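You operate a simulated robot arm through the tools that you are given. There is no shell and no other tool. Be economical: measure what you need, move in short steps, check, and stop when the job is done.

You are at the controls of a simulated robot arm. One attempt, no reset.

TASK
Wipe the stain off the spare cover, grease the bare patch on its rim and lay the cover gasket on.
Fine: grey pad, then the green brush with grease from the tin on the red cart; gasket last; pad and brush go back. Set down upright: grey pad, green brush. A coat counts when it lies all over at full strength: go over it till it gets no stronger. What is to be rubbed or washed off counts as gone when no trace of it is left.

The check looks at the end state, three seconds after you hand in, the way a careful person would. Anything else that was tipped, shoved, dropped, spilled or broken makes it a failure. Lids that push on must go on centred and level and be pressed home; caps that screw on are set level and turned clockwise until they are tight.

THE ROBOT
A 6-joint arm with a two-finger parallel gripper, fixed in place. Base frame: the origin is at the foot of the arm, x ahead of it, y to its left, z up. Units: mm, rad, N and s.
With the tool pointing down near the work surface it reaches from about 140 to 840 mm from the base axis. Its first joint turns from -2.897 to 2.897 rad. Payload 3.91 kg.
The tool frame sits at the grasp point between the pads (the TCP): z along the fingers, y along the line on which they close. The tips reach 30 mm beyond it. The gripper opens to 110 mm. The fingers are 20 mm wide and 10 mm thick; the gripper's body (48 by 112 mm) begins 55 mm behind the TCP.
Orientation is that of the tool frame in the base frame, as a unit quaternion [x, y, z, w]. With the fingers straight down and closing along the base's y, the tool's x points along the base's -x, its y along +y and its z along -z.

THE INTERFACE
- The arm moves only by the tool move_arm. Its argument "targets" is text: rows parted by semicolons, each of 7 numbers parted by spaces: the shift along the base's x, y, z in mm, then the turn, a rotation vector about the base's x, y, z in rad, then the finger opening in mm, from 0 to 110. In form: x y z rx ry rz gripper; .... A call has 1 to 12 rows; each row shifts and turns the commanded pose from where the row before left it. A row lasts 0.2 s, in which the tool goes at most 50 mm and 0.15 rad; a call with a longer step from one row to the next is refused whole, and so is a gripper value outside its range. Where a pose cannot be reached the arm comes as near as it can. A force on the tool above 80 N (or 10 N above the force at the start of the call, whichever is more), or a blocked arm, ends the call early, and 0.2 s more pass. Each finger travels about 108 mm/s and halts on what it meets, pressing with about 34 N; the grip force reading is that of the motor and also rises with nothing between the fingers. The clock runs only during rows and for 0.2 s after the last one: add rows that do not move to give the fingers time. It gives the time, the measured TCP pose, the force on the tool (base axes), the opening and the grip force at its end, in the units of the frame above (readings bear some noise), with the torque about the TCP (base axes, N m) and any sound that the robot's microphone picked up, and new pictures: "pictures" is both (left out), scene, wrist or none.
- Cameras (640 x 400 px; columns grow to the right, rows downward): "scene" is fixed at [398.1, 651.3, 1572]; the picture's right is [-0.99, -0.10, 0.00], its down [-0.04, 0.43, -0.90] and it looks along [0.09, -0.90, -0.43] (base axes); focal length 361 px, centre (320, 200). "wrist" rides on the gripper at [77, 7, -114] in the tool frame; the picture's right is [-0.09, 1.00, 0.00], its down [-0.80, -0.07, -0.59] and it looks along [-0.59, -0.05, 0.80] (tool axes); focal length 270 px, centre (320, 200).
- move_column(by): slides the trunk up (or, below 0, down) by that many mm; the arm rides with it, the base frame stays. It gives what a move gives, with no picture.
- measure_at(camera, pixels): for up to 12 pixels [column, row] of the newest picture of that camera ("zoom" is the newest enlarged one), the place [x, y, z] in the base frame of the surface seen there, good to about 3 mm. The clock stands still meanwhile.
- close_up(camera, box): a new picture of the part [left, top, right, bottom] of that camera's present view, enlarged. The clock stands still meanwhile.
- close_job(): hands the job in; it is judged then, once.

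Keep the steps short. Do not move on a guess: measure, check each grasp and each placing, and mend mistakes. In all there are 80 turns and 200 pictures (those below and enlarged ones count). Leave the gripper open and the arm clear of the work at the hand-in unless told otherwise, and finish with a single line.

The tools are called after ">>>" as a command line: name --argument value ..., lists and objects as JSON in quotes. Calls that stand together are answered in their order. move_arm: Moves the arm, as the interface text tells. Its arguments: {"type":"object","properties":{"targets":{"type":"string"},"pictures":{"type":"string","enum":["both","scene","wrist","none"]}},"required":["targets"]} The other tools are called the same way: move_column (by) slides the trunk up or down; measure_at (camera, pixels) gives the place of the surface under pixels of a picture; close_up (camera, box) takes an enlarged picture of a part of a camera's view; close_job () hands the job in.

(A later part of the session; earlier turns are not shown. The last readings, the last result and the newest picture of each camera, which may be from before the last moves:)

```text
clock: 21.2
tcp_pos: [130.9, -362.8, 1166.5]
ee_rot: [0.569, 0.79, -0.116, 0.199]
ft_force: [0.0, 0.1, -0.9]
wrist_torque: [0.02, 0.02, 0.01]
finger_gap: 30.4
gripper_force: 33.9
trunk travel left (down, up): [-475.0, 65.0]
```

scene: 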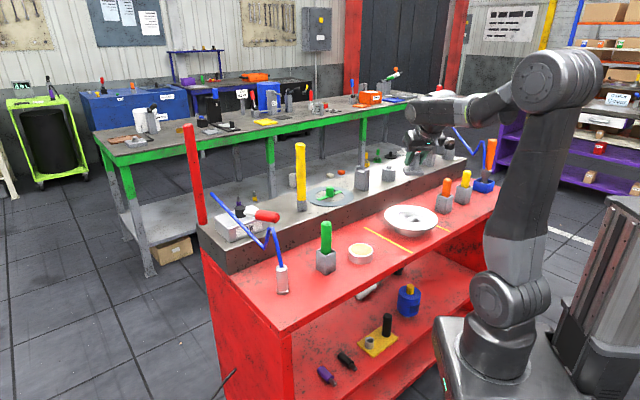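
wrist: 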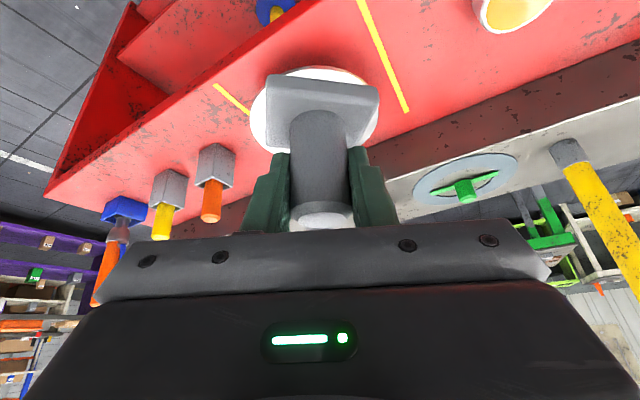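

Residue lies at (92–112, -535…-499). I'll undo the small tilt and go back down on the outer band only. The pad centre stays at x ≤ 112 or so, which keeps its inner edge off the foil.

>>> move_arm --targets "0 0 0 -0.07 0.02 0 10;-5 -40 -20 0 0 0 10;-5 -40 -25 0 0 0 10;-5 -40 -25 0 0 0 10;-5 -30 -30 0 0 0 10;-5 -22 -40 0 0 0 10;0 0 -11 0 0 0 10;0 0 0 0 0 0 10" --pictures "scene"

>>> close_up --camera "scene" --box '[370, 180, 470, 250]'

```text
clock: 23.0
tcp_pos: [104.7, -534.3, 1015.4]
ee_rot: [0.56, 0.787, -0.15, 0.211]
ft_force: [-0.2, -0.1, 0.4]
wrist_torque: [0.03, 0.02, 0.0]
finger_gap: 30.2
gripper_force: 34.6
trunk travel left (down, up): [-475.0, 65.0]
```

scene: 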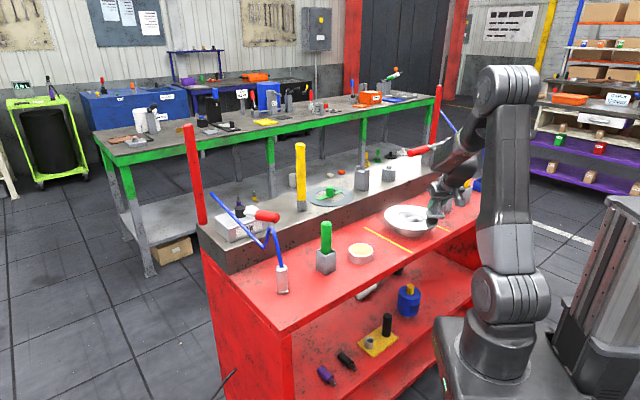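

```text
5.71 times, centred on (420, 215) of scene
```

zoom: 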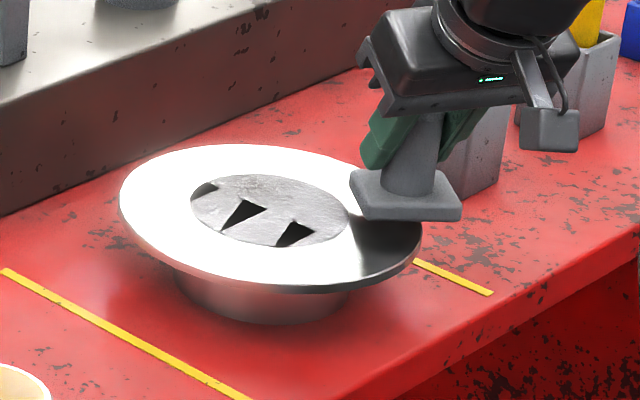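

Pad hangs clear over the outer band. I'll lower to contact, rub along the arc, then lift.

>>> move_arm --targets "0 0 -6 0 0 0 10;0 0 -3 0 0 0 10;0 0 -1 0 0 0 10;0 10 0 0 0 0 10;0 10 0 0 0 0 10;3 13 0 0 0 0 10;3 13 0 0 0 0 10;6 9 0 0 0 0 10;8 10 0 0 0 0 10;-8 -10 0 0 0 0 10;-6 -9 0 0 0 0 10;-3 -13 0 0 0 0 10" --pictures "scene"

>>> move_arm --targets "-3 -13 0 0 0 0 10;0 -10 0 0 0 0 10;0 -10 0 0 0 0 10;0 10 0 0 0 0 10;0 10 0 0 0 0 10;3 13 0 0 0 0 10;3 13 0 0 0 0 10;-3 -13 0 0 0 0 10;-3 -13 0 0 0 0 10;0 0 20 0 0 0 10;0 0 45 0 0 0 10;0 -45 45 0 0 0 10" --pictures "scene"

>>> close_up --camera "scene" --box '[415, 205, 445, 230]'

>>> close_up --camera "scene" --box '[380, 195, 445, 240]'

```text
clock: 25.6
tcp_pos: [109.3, -499.9, 1005.4]
ee_rot: [0.56, 0.787, -0.15, 0.211]
ft_force: [1.3, 4.8, 4.9]
wrist_torque: [0.14, -0.03, 0.04]
finger_gap: 30.3
gripper_force: 34.0
trunk travel left (down, up): [-475.0, 65.0]
```

scene: 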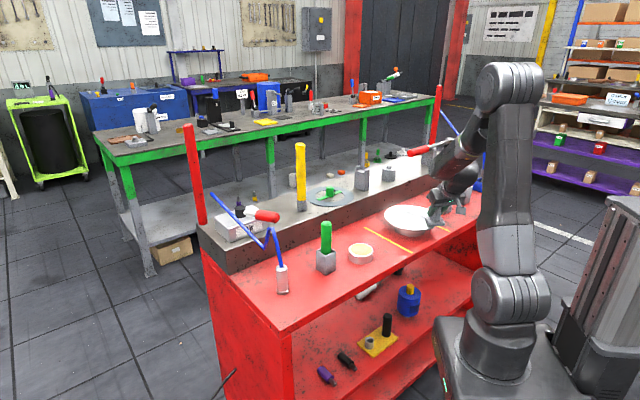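

```text
refused: row 12 steps farther than a row can; nothing moved
```

```text
16.00 times, centred on (430, 218) of scene
```

zoom: 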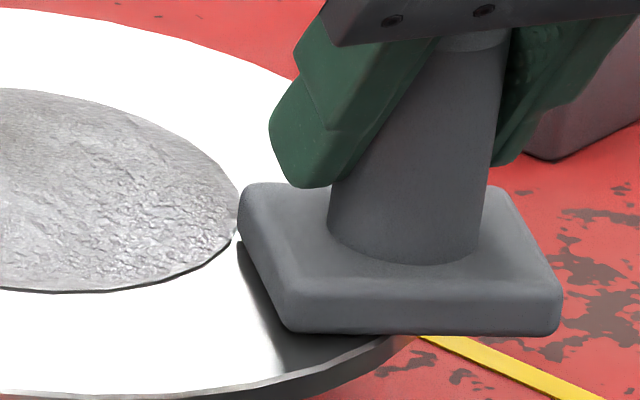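

```text
8.89 times, centred on (412, 218) of scene
```

zoom: 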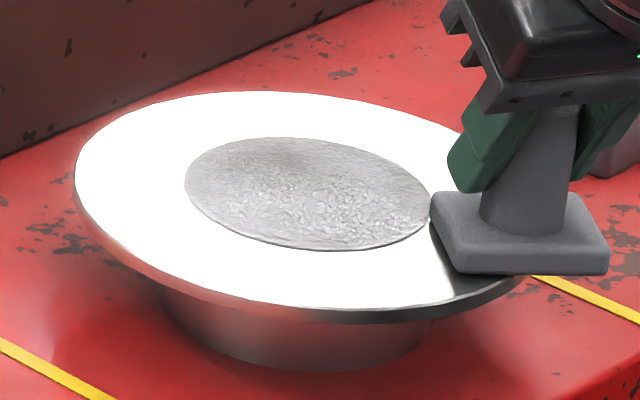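

The dark wedges have vanished now that the arm is elsewhere, so they were a rendering reflection/shadow and the centre is intact. I'll continue rubbing, then lift.

>>> move_arm --targets "-3 -13 0 0 0 0 10;0 -10 0 0 0 0 10;0 -10 0 0 0 0 10;0 10 0 0 0 0 10;0 10 0 0 0 0 10;3 13 0 0 0 0 10;3 13 0 0 0 0 10;-3 -13 0 0 0 0 10;-3 -13 0 0 0 0 10;0 0 20 0 0 0 10;0 0 45 0 0 0 10;0 -30 38 0 0 0 10" --pictures "scene"

>>> close_up --camera "scene" --box '[415, 205, 445, 230]'

>>> close_up --camera "scene" --box '[380, 195, 445, 240]'

```text
clock: 28.2
tcp_pos: [104.1, -545.0, 1109.0]
ee_rot: [0.561, 0.787, -0.15, 0.211]
ft_force: [0.8, 1.3, -1.1]
wrist_torque: [-0.03, 0.01, -0.01]
finger_gap: 30.1
gripper_force: 34.1
trunk travel left (down, up): [-475.0, 65.0]
```

scene: 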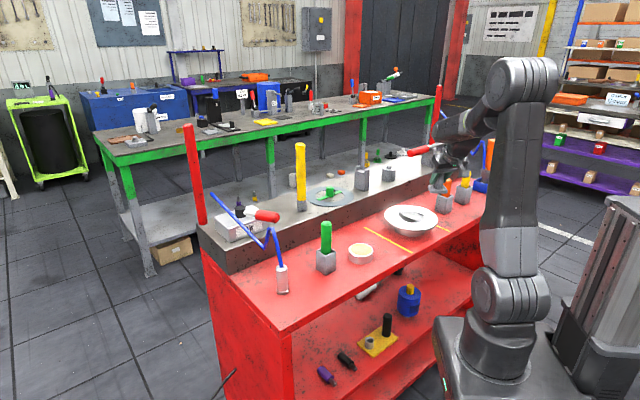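

```text
16.00 times, centred on (430, 218) of scene
```

zoom: 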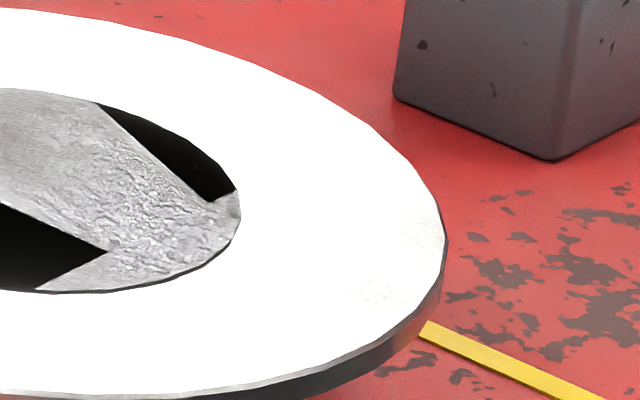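

```text
8.89 times, centred on (412, 218) of scene
```

zoom: 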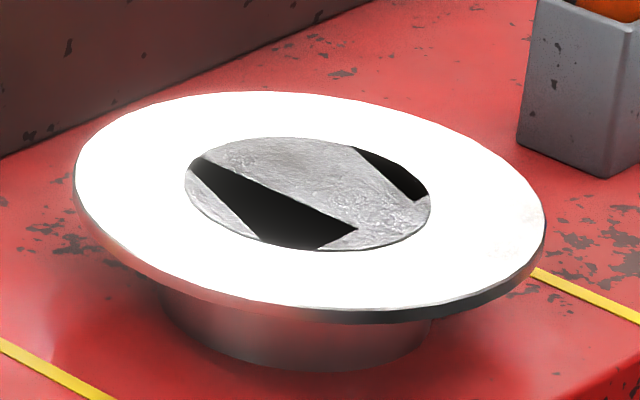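

The wedge pattern now differs again, with sharp fan triangles, so it is coplanar-surface flicker (z-fighting) and not a tear. Very faint specks remain at the outer edge. I need a better-lit view, so I'll un-lean the tool and look at the cover beside the pad with the wrist camera.

>>> move_arm --targets "30 22 20 0 0 0 10;40 22 10 0 0 0 10;40 22 0 0.124 0.043 0 10;40 22 0 0.124 0.043 0 10;40 20 0 0.124 0.043 0 10;28 10 0 0.124 0.043 0 10;0 0 0 0 0 0 10" --pictures "wrist"

>>> close_up --camera "wrist" --box '[40, 40, 300, 220]'

```text
clock: 29.8
tcp_pos: [322.8, -428.7, 1139.0]
ee_rot: [0.581, 0.814, 0.0, -0.001]
ft_force: [0.3, 0.1, -1.1]
wrist_torque: [-0.01, -0.02, 0.0]
finger_gap: 30.4
gripper_force: 34.1
trunk travel left (down, up): [-475.0, 65.0]
```

wrist: 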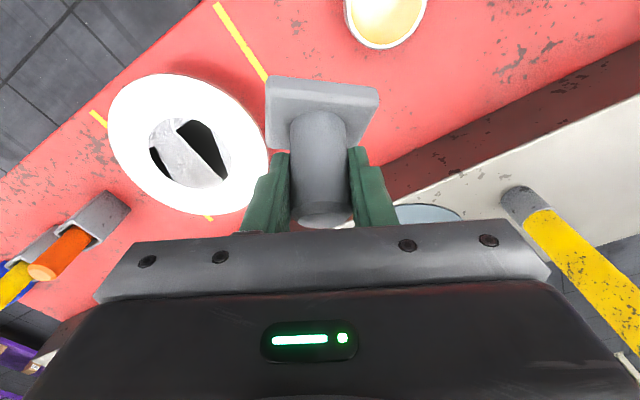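

```text
2.22 times, centred on (170, 130) of wrist
```

zoom: 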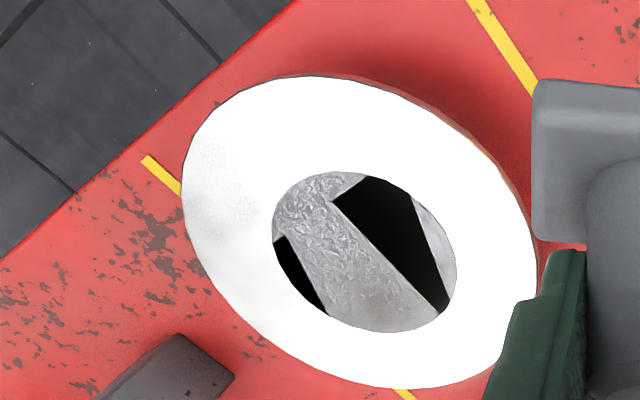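

I'll zoom in further on the rim to find residue and the bare patch.

>>> close_up --camera "wrist" --box '[105, 70, 185, 150]'

>>> close_up --camera "wrist" --box '[190, 70, 270, 150]'

>>> close_up --camera "wrist" --box '[110, 140, 190, 220]'

>>> measure_at --camera "wrist" --pixels '[[115, 110], [130, 90], [120, 130], [130, 170], [150, 80], [196, 155], [165, 165], [200, 80]]'

```text
5.00 times, centred on (145, 110) of wrist
```

zoom: 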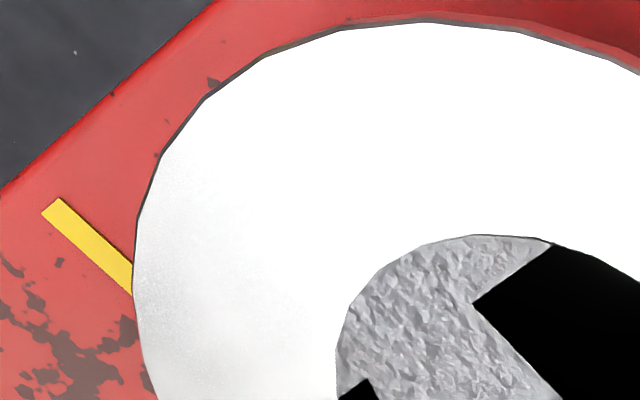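

```text
5.00 times, centred on (230, 110) of wrist
```

zoom: 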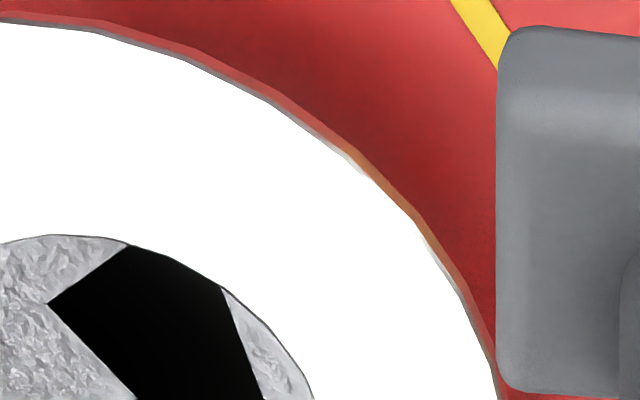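

```text
5.00 times, centred on (150, 180) of wrist
```

zoom: 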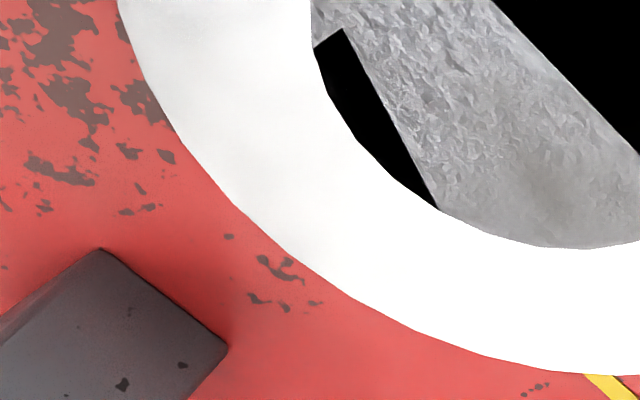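

```text
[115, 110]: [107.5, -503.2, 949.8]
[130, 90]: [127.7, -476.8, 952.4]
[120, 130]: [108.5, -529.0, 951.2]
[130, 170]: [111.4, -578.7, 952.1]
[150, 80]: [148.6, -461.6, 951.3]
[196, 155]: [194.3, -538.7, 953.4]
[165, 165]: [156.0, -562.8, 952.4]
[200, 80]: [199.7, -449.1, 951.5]
```

The rim is mirror-like metal saturated by reflections. To judge the faint specks I'll look from close up, with the pad hovering well clear to the side.

>>> move_arm --targets "-30 -22 -30 0 0 0 10;-30 -22 -30 0 0 0 10;-27 -23 -30 0 0 0 10;0 0 0 0 0 0 10" --pictures "wrist"

>>> close_up --camera "wrist" --box '[80, 40, 270, 160]'

>>> close_up --camera "scene" --box '[370, 170, 470, 250]'

```text
clock: 30.8
tcp_pos: [233.6, -493.0, 1047.3]
ee_rot: [0.581, 0.814, 0.0, 0.0]
ft_force: [0.5, 0.4, -0.8]
wrist_torque: [0.0, 0.01, 0.01]
finger_gap: 30.1
gripper_force: 33.9
trunk travel left (down, up): [-475.0, 65.0]
```

wrist: 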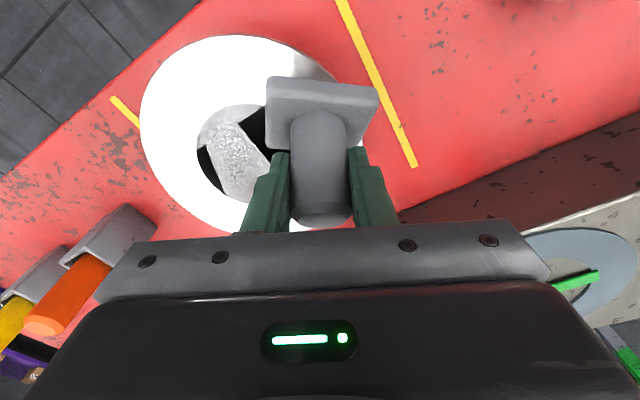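

```text
3.33 times, centred on (175, 100) of wrist
```

zoom: 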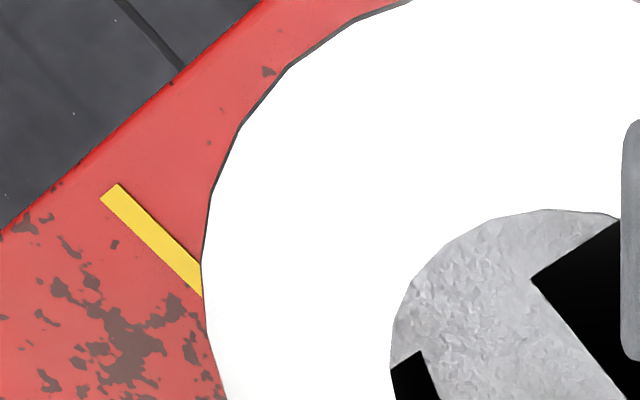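

```text
5.00 times, centred on (420, 210) of scene
```

zoom: 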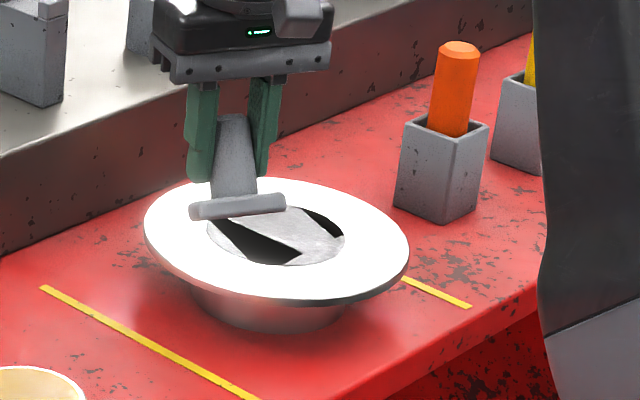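

No trace is visible from here, so the stain is gone. Next the pad goes back. I'll re-lean, yaw back and travel to the standoff above its place, retracing my commanded offsets.

>>> move_arm --targets "0 0 45 -0.124 -0.043 0 10;0 0 45 -0.124 -0.043 0 10;30 27.1 4.2 -0.124 -0.043 0 10;30 27.1 4.2 -0.124 -0.043 0 10;30 27.1 4.2 0 0 0.1025 10;30 27.1 4.2 0 0 0.1025 10;30 27.1 4.2 0 0 0.1025 10;30 27.1 4.2 0 0 0.1025 10;30 27.1 4.2 0 0 0.1025 10;30 27.1 4.2 0 0 0.1025 10;30 27.1 4.2 0 0 0.1025 10;30 27.1 4.2 0 0 0.1025 10"

>>> close_up --camera "scene" --box '[220, 120, 380, 290]'

>>> close_up --camera "scene" --box '[380, 195, 445, 240]'

```text
clock: 33.4
tcp_pos: [536.7, -223.2, 1180.7]
ee_rot: [0.199, 0.945, -0.053, 0.253]
ft_force: [0.4, 1.0, -1.0]
wrist_torque: [-0.02, 0.0, 0.03]
finger_gap: 30.5
gripper_force: 34.1
trunk travel left (down, up): [-475.0, 65.0]
```

scene: 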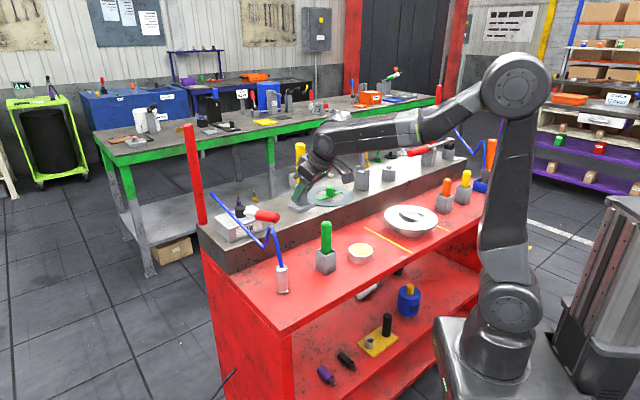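
wrist: 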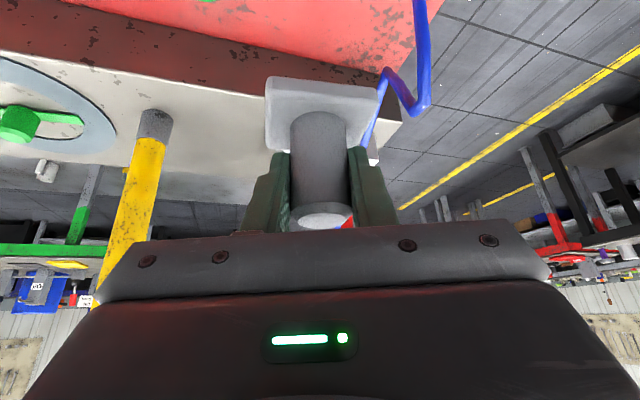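

```text
2.35 times, centred on (300, 205) of scene
```

zoom: 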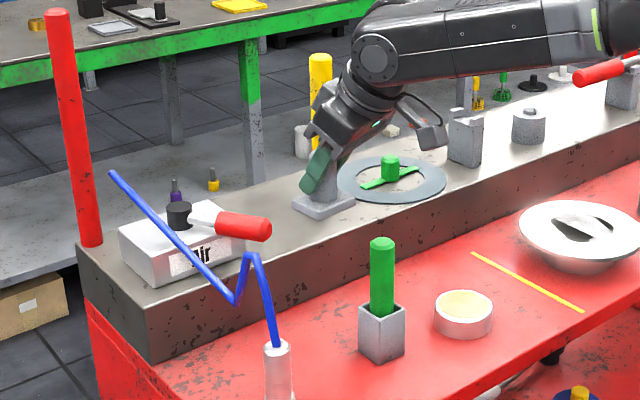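

```text
8.89 times, centred on (412, 218) of scene
```

zoom: 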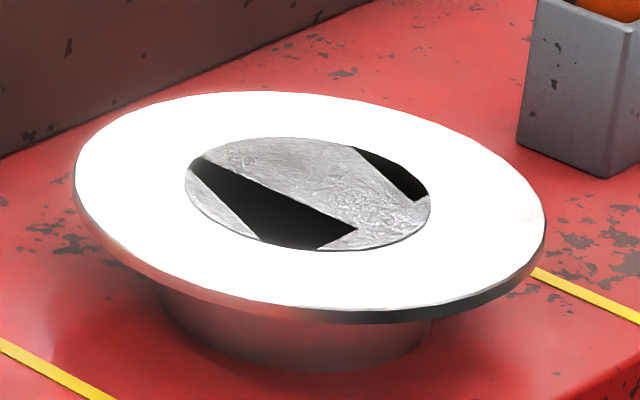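

Pad back at its standoff, level. I'll descend along the reverse of the extraction path.

>>> move_arm --targets "10 -5 -38 0 0 0 10;15 -7 -38 0 0 0 10;20 -9 -38 0 0 0 10;20 -9 -38 0 0 0 10;18 -8 -34 0 0 0 10;12 -5.4 -24 0 0 0 10;0 0 -8 0 0 0 10;0 0 -5 0 0 0 10;0 0 -2 0 0 0 10;0 0 0 0 0 0 10"

>>> close_up --camera "scene" --box '[220, 170, 380, 290]'

```text
clock: 35.6
tcp_pos: [632.3, -266.0, 954.4]
ee_rot: [0.201, 0.945, -0.054, 0.252]
ft_force: [0.3, -0.5, -1.3]
wrist_torque: [0.02, -0.02, 0.04]
finger_gap: 29.8
gripper_force: 34.3
trunk travel left (down, up): [-475.0, 65.0]
```

scene: 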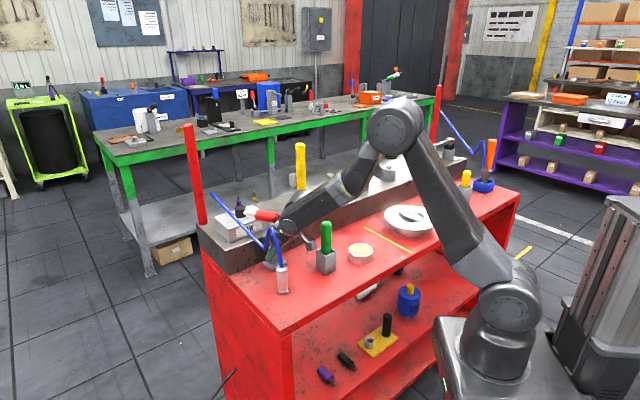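
wrist: 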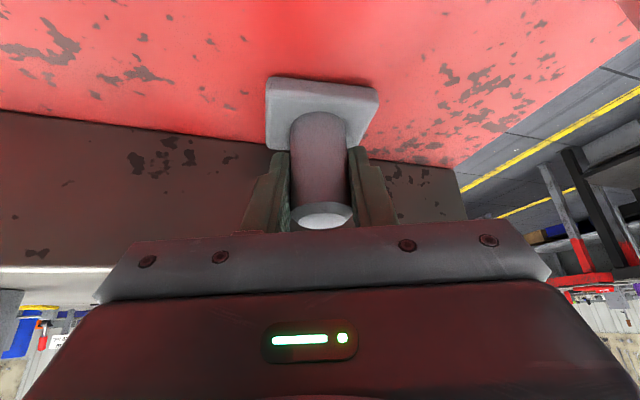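

```text
3.33 times, centred on (300, 230) of scene
```

zoom: 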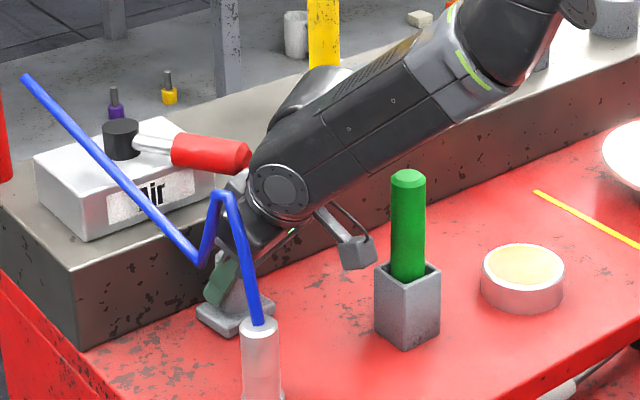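

No contact force yet, so I'll ease down until it touches.

>>> move_arm --targets "0 0 -1 0 0 0 10;0 0 -1 0 0 0 10;0 0 0 0 0 0 10" --pictures "none"

```text
clock: 36.4
tcp_pos: [632.0, -266.0, 954.0]
ee_rot: [0.201, 0.944, -0.054, 0.255]
ft_force: [-1.0, -1.8, 3.3]
wrist_torque: [-0.15, 0.04, -0.01]
finger_gap: 30.1
gripper_force: 34.1
trunk travel left (down, up): [-475.0, 65.0]
```

Contact at 3.3 N. I'll open, then back out along the tool axis.

>>> move_arm --targets "0 0 0 0 0 0 40;0 0 0 0 0 0 60;0 0 0 0 0 0 60;-12.3 5.4 23.5 0 0 0 60;-12.3 5.4 23.5 0 0 0 60;-12.3 5.4 23.5 0 0 0 60;-20.5 9.2 39 0 0 0 60;-20.5 9.2 39 0 0 0 60;-20.5 9.2 39 0 0 0 60;-20.5 9.2 39 0 0 0 60;0 0 0 0 0 0 60"

>>> close_up --camera "scene" --box '[220, 170, 380, 290]'

>>> measure_at --camera "wrist" --pixels '[[320, 80], [300, 32], [341, 40], [320, 60]]'

```text
clock: 38.8
tcp_pos: [514.5, -213.8, 1179.9]
ee_rot: [0.201, 0.945, -0.053, 0.253]
ft_force: [0.1, 0.3, 0.1]
wrist_torque: [-0.02, 0.03, -0.01]
finger_gap: 60.1
gripper_force: 0.1
trunk travel left (down, up): [-475.0, 65.0]
```

scene: 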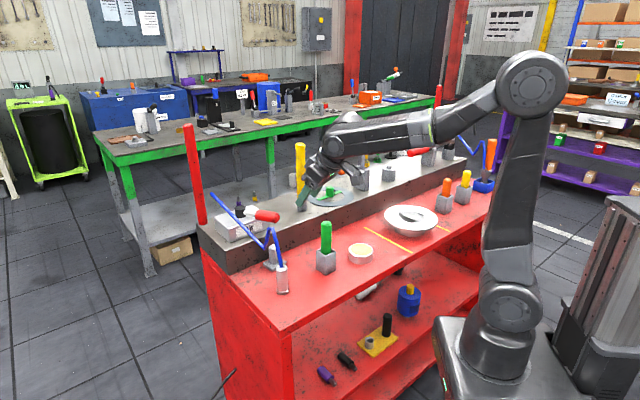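
wrist: 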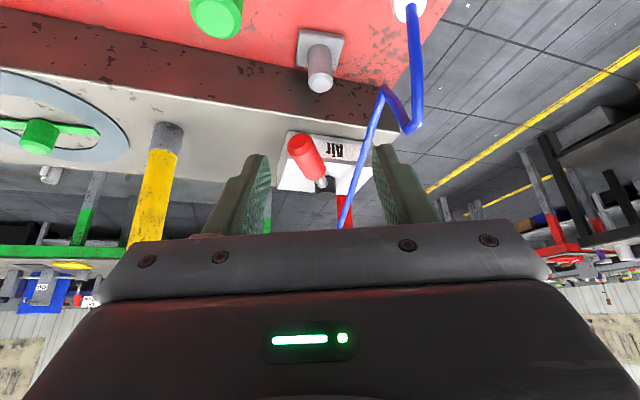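

```text
3.33 times, centred on (300, 230) of scene
```

zoom: 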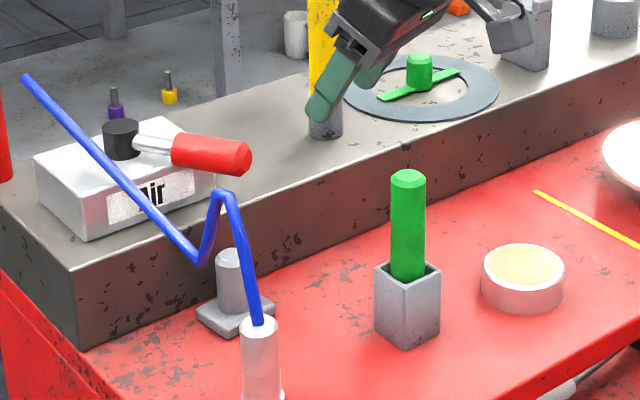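

```text
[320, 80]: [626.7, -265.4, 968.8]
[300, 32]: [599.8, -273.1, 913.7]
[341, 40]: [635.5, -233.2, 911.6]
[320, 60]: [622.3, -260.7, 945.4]
```

Pad is back upright in its place. Next I'll look at the cover from above with the empty gripper, tool vertical, before touching the grease.

>>> move_arm --targets "-28 -30 0 0.0532 0.1197 0 110;-28 -30 0 0.0532 0.1197 0 110;-28 -30 0 0.0532 0.1197 0 110;-28 -30 0 0.0532 0.1197 0 110;-28 -30 0 0 0 0 110;-28 -30 0 0 0 0 110;-28 -30 0 0 0 0 110;-28 -30 0 0 0 0 110;-28 -30 -10 0 0 0 110;-28 -30 -10 0 0 0 110;-24 -30 -10 0 0 0 110;0 0 0 0 0 0 110" --pictures "wrist"

>>> close_up --camera "wrist" --box '[200, 0, 440, 150]'

```text
clock: 41.4
tcp_pos: [206.7, -542.8, 1150.1]
ee_rot: [0.208, 0.978, 0.0, 0.0]
ft_force: [-0.4, -0.1, 0.5]
wrist_torque: [-0.02, 0.04, 0.01]
finger_gap: 110.1
gripper_force: 0.0
trunk travel left (down, up): [-475.0, 65.0]
```

wrist: 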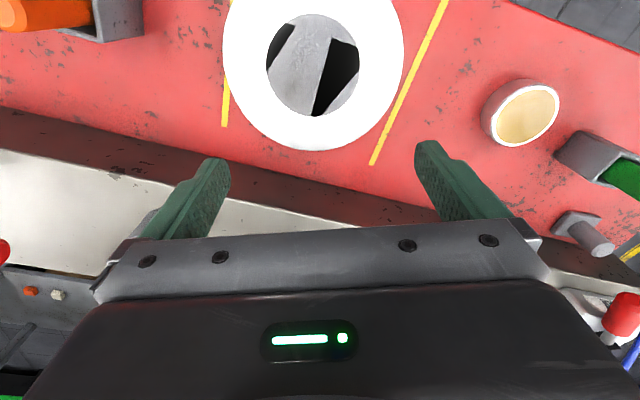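

```text
2.67 times, centred on (320, 75) of wrist
```

zoom: 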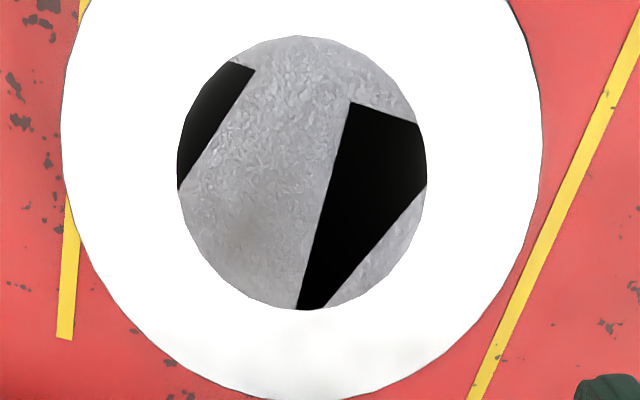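

The rim looks uniformly white from here. The first picture, from the start pose, showed a faint dotted patch on the rim, so I'll return to that viewpoint and compare.

>>> move_arm --targets "-2 24 25 0 0 0.1393 110;-2 24 25 0 0 0.1393 110;-2 24 25 0 0 0.1393 110;-2 24 25 0 0 0 110;-2 24 25 0 0 0 110;-2 24 25 0 0 0 110;-2 24 20 0 0 0 110;-2 24 15 0 0 0 110;-2 24 15 0 0 0 110;-2 20 0 0 0 0 110;0 0 0 0 0 0 110" --pictures "wrist"

>>> close_up --camera "wrist" --box '[110, 0, 260, 130]'

>>> close_up --camera "wrist" --box '[190, 50, 250, 110]'

```text
clock: 43.8
tcp_pos: [188.8, -307.4, 1349.9]
ee_rot: [0.001, 1.0, 0.001, 0.0]
ft_force: [0.0, 0.0, -1.0]
wrist_torque: [-0.01, 0.0, -0.03]
finger_gap: 109.9
gripper_force: 0.0
trunk travel left (down, up): [-475.0, 65.0]
```

wrist: 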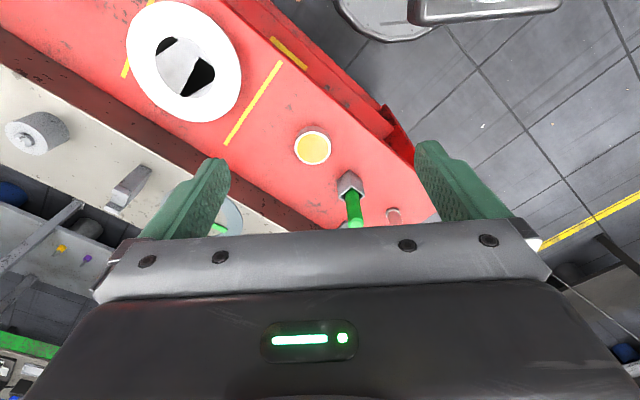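

```text
3.08 times, centred on (185, 65) of wrist
```

zoom: 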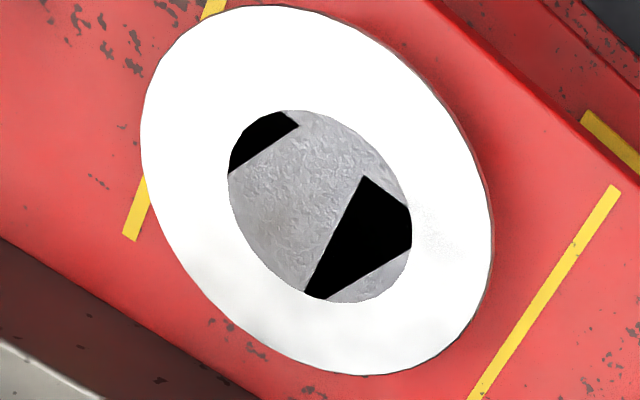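

```text
6.67 times, centred on (220, 80) of wrist
```

zoom: 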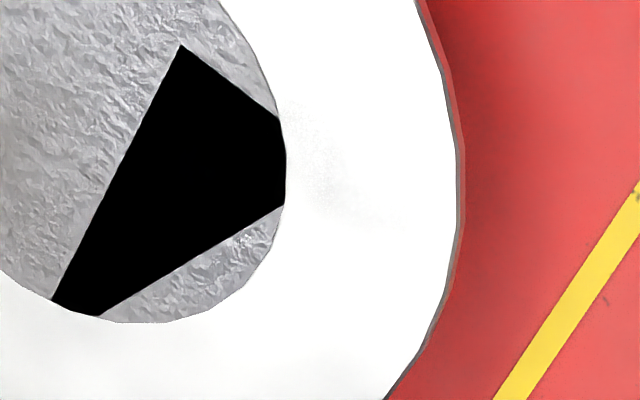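

The dots are just reflection falloff. The grey, rough, unfinished disc is the only visibly bare area, so I'll fetch the green brush and test there. First I go above the brush.

>>> move_arm --targets "40 7 -20 0 0 0 80;40 7 -20 0 0 0 80;40 7 -20 0 0 0 80;40 7 -20 0 0 0 80;40 7 -20 0 0 0 80;40 7 -20 0 0 0 80;20 4 -20 0 0 0 80;0 0 -20 0 0 0 80;0 0 0 0 0 0 80"

>>> close_up --camera "wrist" --box '[220, 0, 440, 180]'

```text
clock: 45.8
tcp_pos: [449.1, -261.0, 1188.7]
ee_rot: [0.001, 1.0, 0.0, 0.0]
ft_force: [-0.4, 0.1, -0.1]
wrist_torque: [0.0, 0.02, 0.04]
finger_gap: 79.8
gripper_force: 0.0
trunk travel left (down, up): [-475.0, 65.0]
```

scene: 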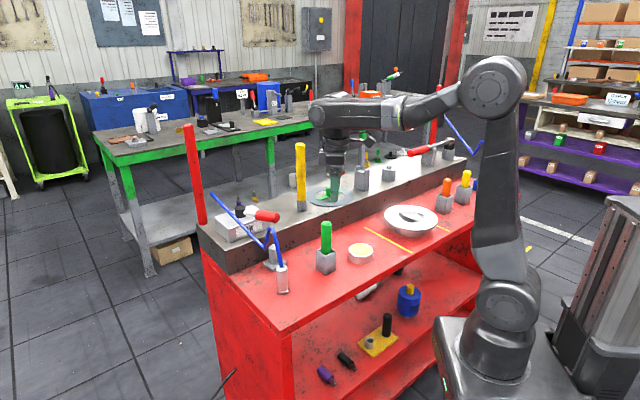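
wrist: 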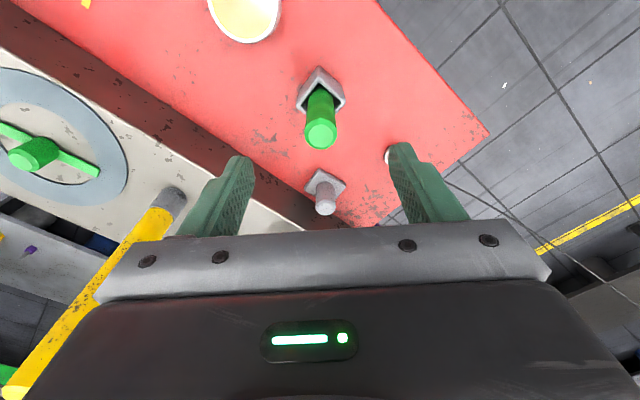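

```text
2.22 times, centred on (330, 90) of wrist
```

zoom: 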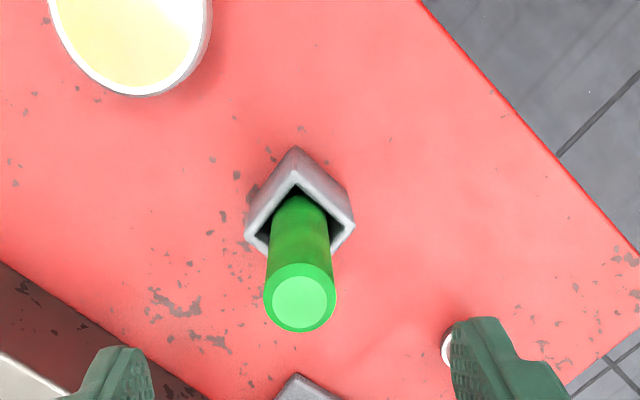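

I'll measure the handle top and holder.

>>> measure_at --camera "zoom" --pixels '[[300, 302], [272, 300], [330, 300], [300, 270], [300, 328], [300, 220], [297, 160], [250, 235], [348, 220], [295, 195], [140, 60], [140, 92]]'

```text
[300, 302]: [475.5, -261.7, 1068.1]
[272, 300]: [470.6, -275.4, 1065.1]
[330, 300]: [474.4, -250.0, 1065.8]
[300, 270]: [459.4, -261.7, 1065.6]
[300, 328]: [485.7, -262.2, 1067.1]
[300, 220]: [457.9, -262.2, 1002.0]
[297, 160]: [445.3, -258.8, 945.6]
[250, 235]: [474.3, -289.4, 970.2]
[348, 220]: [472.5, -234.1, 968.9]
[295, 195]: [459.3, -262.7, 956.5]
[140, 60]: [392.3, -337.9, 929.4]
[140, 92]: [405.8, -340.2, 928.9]
```

Handle axis at about (473,-262), top 1068. I'll descend to TCP z of about 1022 and close.

>>> move_arm --targets "24 -1 0 0 0 0 80;0 0 -40 0 0 0 80;0 0 -40 0 0 0 80;0 0 -40 0 0 0 80;0 0 -30 0 0 0 80;0 0 -17 0 0 0 80;0 0 0 0 0 0 80"

>>> close_up --camera "scene" --box '[270, 180, 390, 290]'

```text
clock: 47.4
tcp_pos: [471.4, -262.3, 1022.4]
ee_rot: [0.001, 1.0, 0.0, 0.0]
ft_force: [0.5, -0.5, -0.3]
wrist_torque: [-0.01, 0.01, -0.01]
finger_gap: 80.0
gripper_force: 0.1
trunk travel left (down, up): [-475.0, 65.0]
```

scene: 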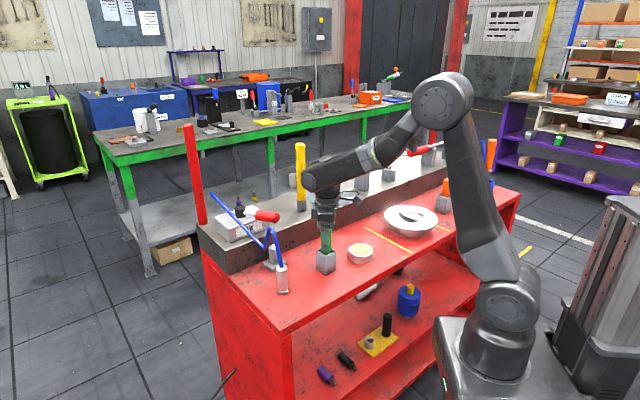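
wrist: 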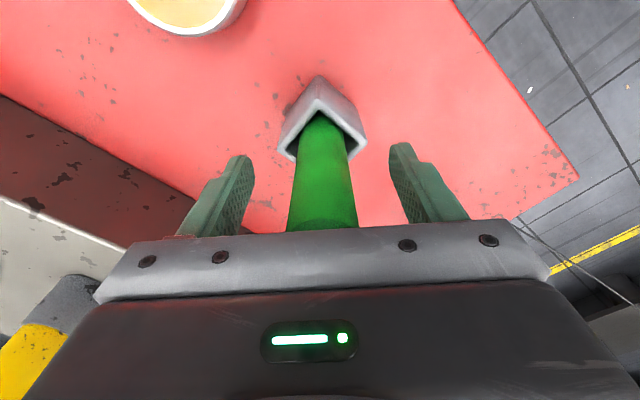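

```text
3.64 times, centred on (330, 235) of scene
```

zoom: 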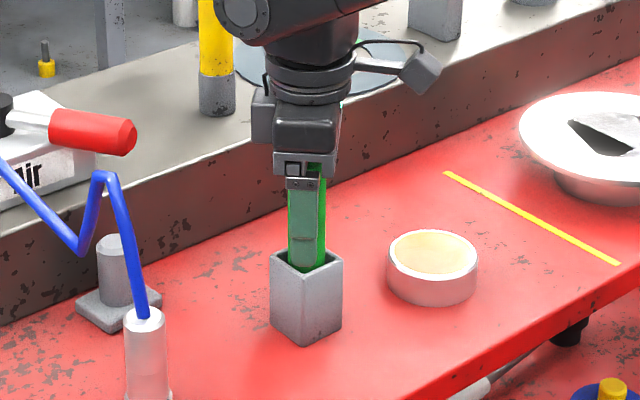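

Well placed around the handle. I'll close, then lift straight up until the brush clears its holder.

>>> move_arm --targets "0 0 0 0 0 0 40;0 0 0 0 0 0 20;0 0 0 0 0 0 10;0 0 0 0 0 0 10;0 0 10 0 0 0 10;0 0 30 0 0 0 10;0 0 40 0 0 0 10;0 0 40 0 0 0 10;0 0 0 0 0 0 10"

>>> close_up --camera "scene" --box '[270, 150, 390, 290]'

```text
clock: 49.4
tcp_pos: [473.0, -261.2, 1144.6]
ee_rot: [0.001, 1.0, 0.0, 0.0]
ft_force: [-0.4, -0.1, -0.5]
wrist_torque: [0.02, -0.01, 0.01]
finger_gap: 29.7
gripper_force: 33.9
trunk travel left (down, up): [-475.0, 65.0]
```

scene: 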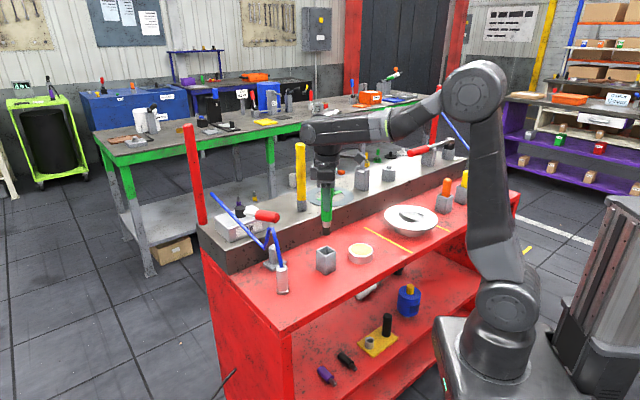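
wrist: 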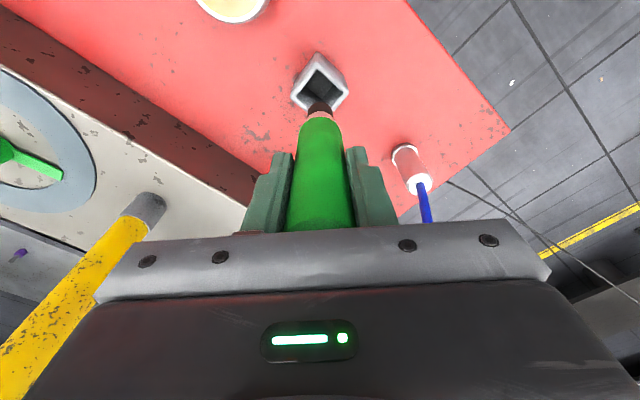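

```text
2.86 times, centred on (330, 220) of scene
```

zoom: 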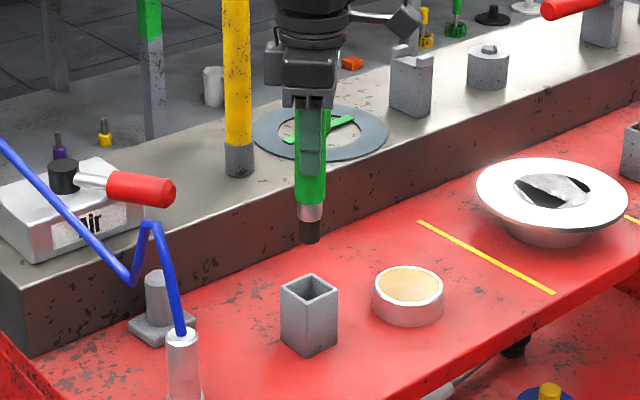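

Brush is out, with a ferrule and black bristles. I'll measure the bristle tip and tin.

>>> measure_at --camera "zoom" --pixels '[[310, 239], [310, 225], [311, 208], [409, 285], [375, 290], [442, 290], [409, 268], [409, 303], [400, 290], [409, 320]]'

>>> close_up --camera "scene" --box '[340, 235, 385, 270]'

```text
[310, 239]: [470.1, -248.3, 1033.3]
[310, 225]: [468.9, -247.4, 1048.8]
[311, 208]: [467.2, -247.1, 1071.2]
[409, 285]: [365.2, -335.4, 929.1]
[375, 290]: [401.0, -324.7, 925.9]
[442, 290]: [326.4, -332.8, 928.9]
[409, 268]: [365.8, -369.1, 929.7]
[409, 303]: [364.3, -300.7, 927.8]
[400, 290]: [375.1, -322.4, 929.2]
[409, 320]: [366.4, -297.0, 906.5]
```

```text
11.43 times, centred on (362, 252) of scene
```

zoom: 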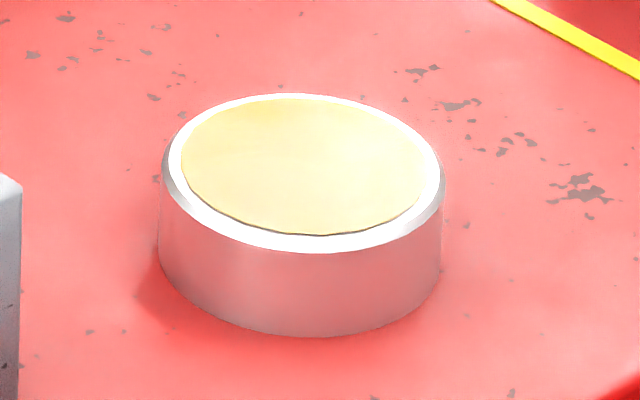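

Tip is about TCP-114. Tin centre is (365,-335), grease surface about 929. I'll go above the tin and dip gently.

>>> move_arm --targets "-36 -24.5 -10 0 0 0 10;-36 -24.5 -10 0 0 0 10;-36 -24.5 -10 0 0 0 10;0 0 -35 0 0 0 10;0 0 -25 0 0 0 10;0 0 -8 0 0 0 10;0 0 -4 0 0 0 10;0 0 -3 0 0 0 10;0 0 0 0 0 0 10"

>>> close_up --camera "scene" --box '[320, 190, 400, 275]'

```text
clock: 51.4
tcp_pos: [363.9, -335.4, 1037.8]
ee_rot: [0.002, 1.0, -0.001, 0.001]
ft_force: [-0.8, 0.0, 36.6]
wrist_torque: [-0.03, -0.04, 0.0]
finger_gap: 29.8
gripper_force: 34.1
trunk travel left (down, up): [-475.0, 65.0]
```

scene: 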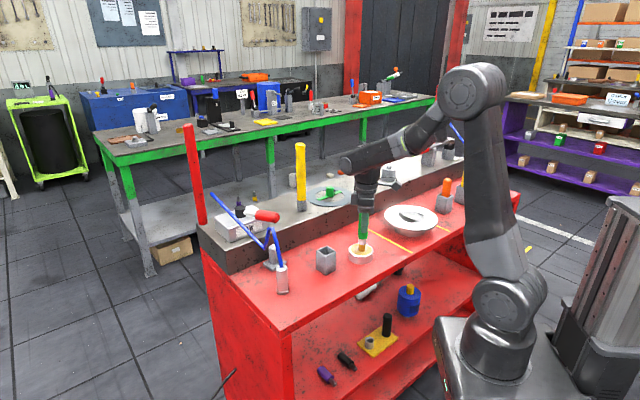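
wrist: 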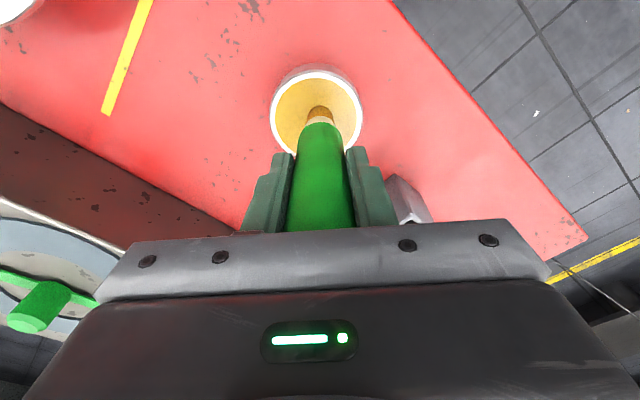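

```text
4.71 times, centred on (360, 232) of scene
```

zoom: 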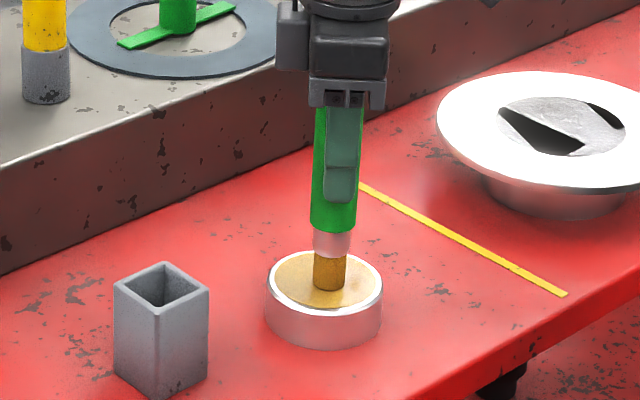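

36 N, so the grease surface is firm. The bristles already turned amber and are loaded. I'll lift now and check.

>>> move_arm --targets "0 0 4 0 0 0 10;0 0 20 0 0 0 10;0 0 40 0 0 0 10;0 0 20 0 0 0 10;0 0 0 0 0 0 10"

>>> close_up --camera "scene" --box '[320, 170, 400, 275]'

```text
clock: 52.6
tcp_pos: [365.6, -336.7, 1121.8]
ee_rot: [0.001, 1.0, 0.001, 0.0]
ft_force: [-0.5, -0.2, -0.8]
wrist_torque: [-0.02, 0.01, -0.01]
finger_gap: 29.6
gripper_force: 33.9
trunk travel left (down, up): [-475.0, 65.0]
```

scene: 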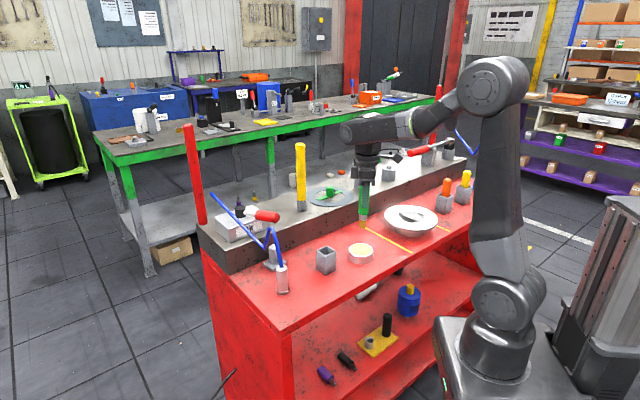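
wrist: 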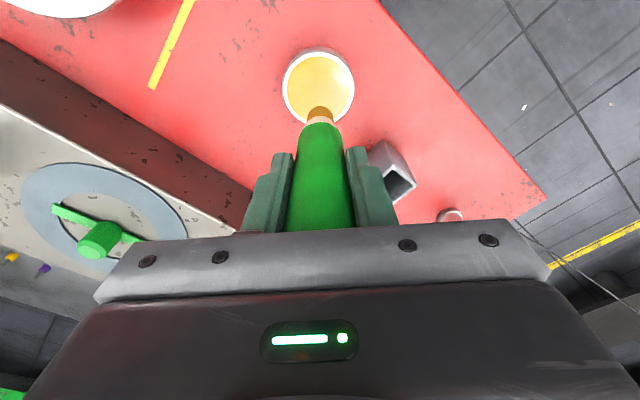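

```text
3.81 times, centred on (360, 222) of scene
```

zoom: 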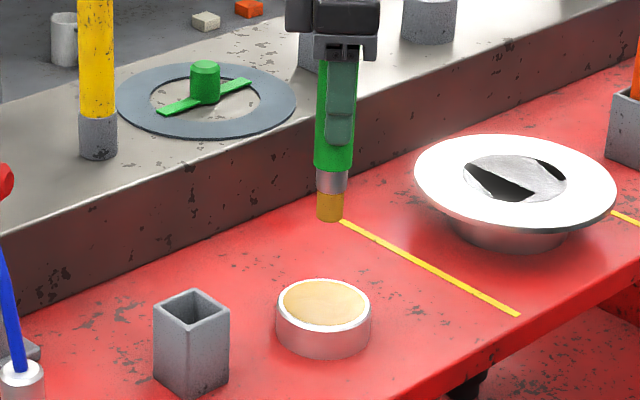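

The brush is loaded (amber bristles). I'll carry it to the grey disc, to a point at about (165,-545), and hover just above.

>>> move_arm --targets "-28.6 -29.7 0 0 0 0 10;-28.6 -29.7 0 0 0 0 10;-28.6 -29.7 0 0 0 0 10;-28.6 -29.7 0 0 0 0 10;-28.6 -29.7 0 0 0 0 10;-28.6 -29.7 0 0 0 0 10;-28.6 -29.7 -10 0 0 0 10;0 0 -25 0 0 0 10;0 0 -15 0 0 0 10;0 0 0 0 0 0 10"

>>> close_up --camera "scene" --box '[380, 185, 445, 240]'

>>> close_up --camera "wrist" --box '[200, 0, 440, 150]'

```text
clock: 54.8
tcp_pos: [164.3, -543.9, 1072.3]
ee_rot: [0.001, 1.0, 0.0, 0.0]
ft_force: [0.0, 0.3, -1.2]
wrist_torque: [0.0, 0.04, 0.02]
finger_gap: 29.7
gripper_force: 33.8
trunk travel left (down, up): [-475.0, 65.0]
```

scene: 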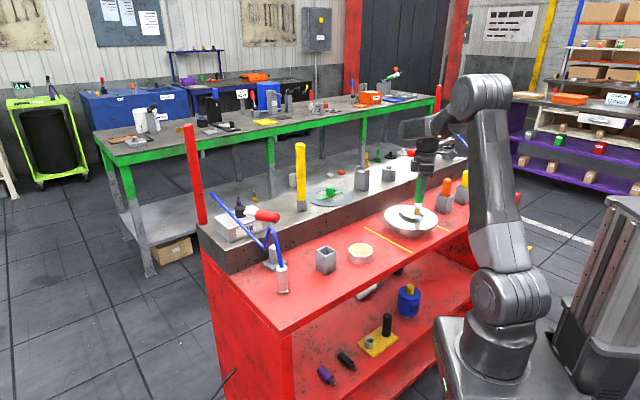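
wrist: 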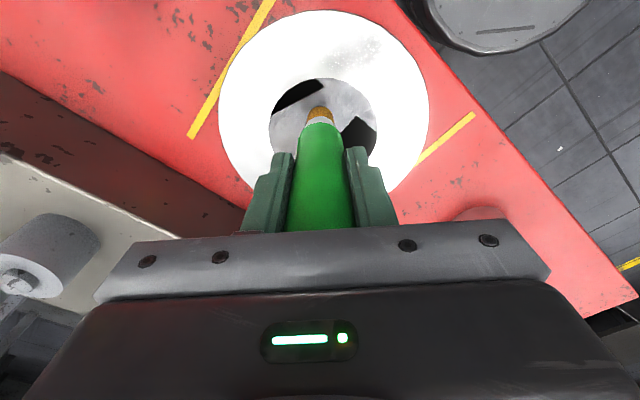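

```text
7.27 times, centred on (412, 212) of scene
```

zoom: 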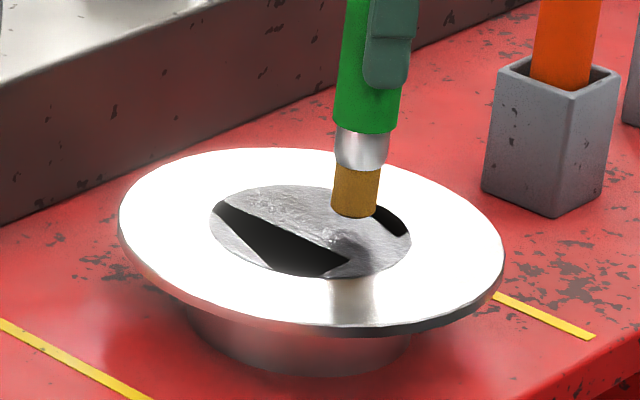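

```text
2.67 times, centred on (320, 75) of wrist
```

zoom: 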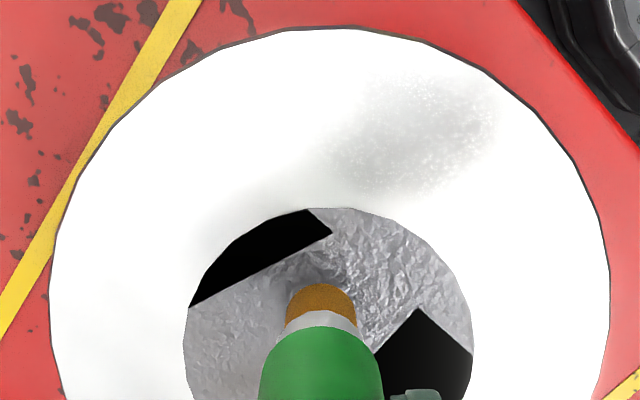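

From this view a soft greyish speckled patch shows on the rim at zoom (330–500, 80–190). I'll measure where it is.

>>> measure_at --camera "zoom" --pixels '[[415, 130], [335, 150], [495, 110], [430, 85], [400, 185], [550, 150], [120, 150], [320, 50], [250, 250], [440, 290]]'

>>> close_up --camera "wrist" --box '[310, 10, 410, 80]'

```text
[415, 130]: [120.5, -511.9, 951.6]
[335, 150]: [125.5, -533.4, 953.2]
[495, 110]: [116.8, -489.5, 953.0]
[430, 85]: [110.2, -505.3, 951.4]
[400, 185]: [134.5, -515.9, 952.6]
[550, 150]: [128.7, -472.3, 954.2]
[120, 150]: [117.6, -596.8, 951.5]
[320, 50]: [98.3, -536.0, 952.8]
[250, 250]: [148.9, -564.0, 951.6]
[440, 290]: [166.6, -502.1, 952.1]
```

```text
5.71 times, centred on (360, 45) of wrist
```

zoom: 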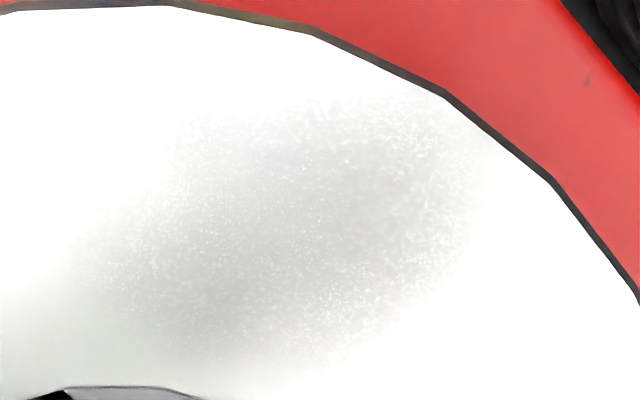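

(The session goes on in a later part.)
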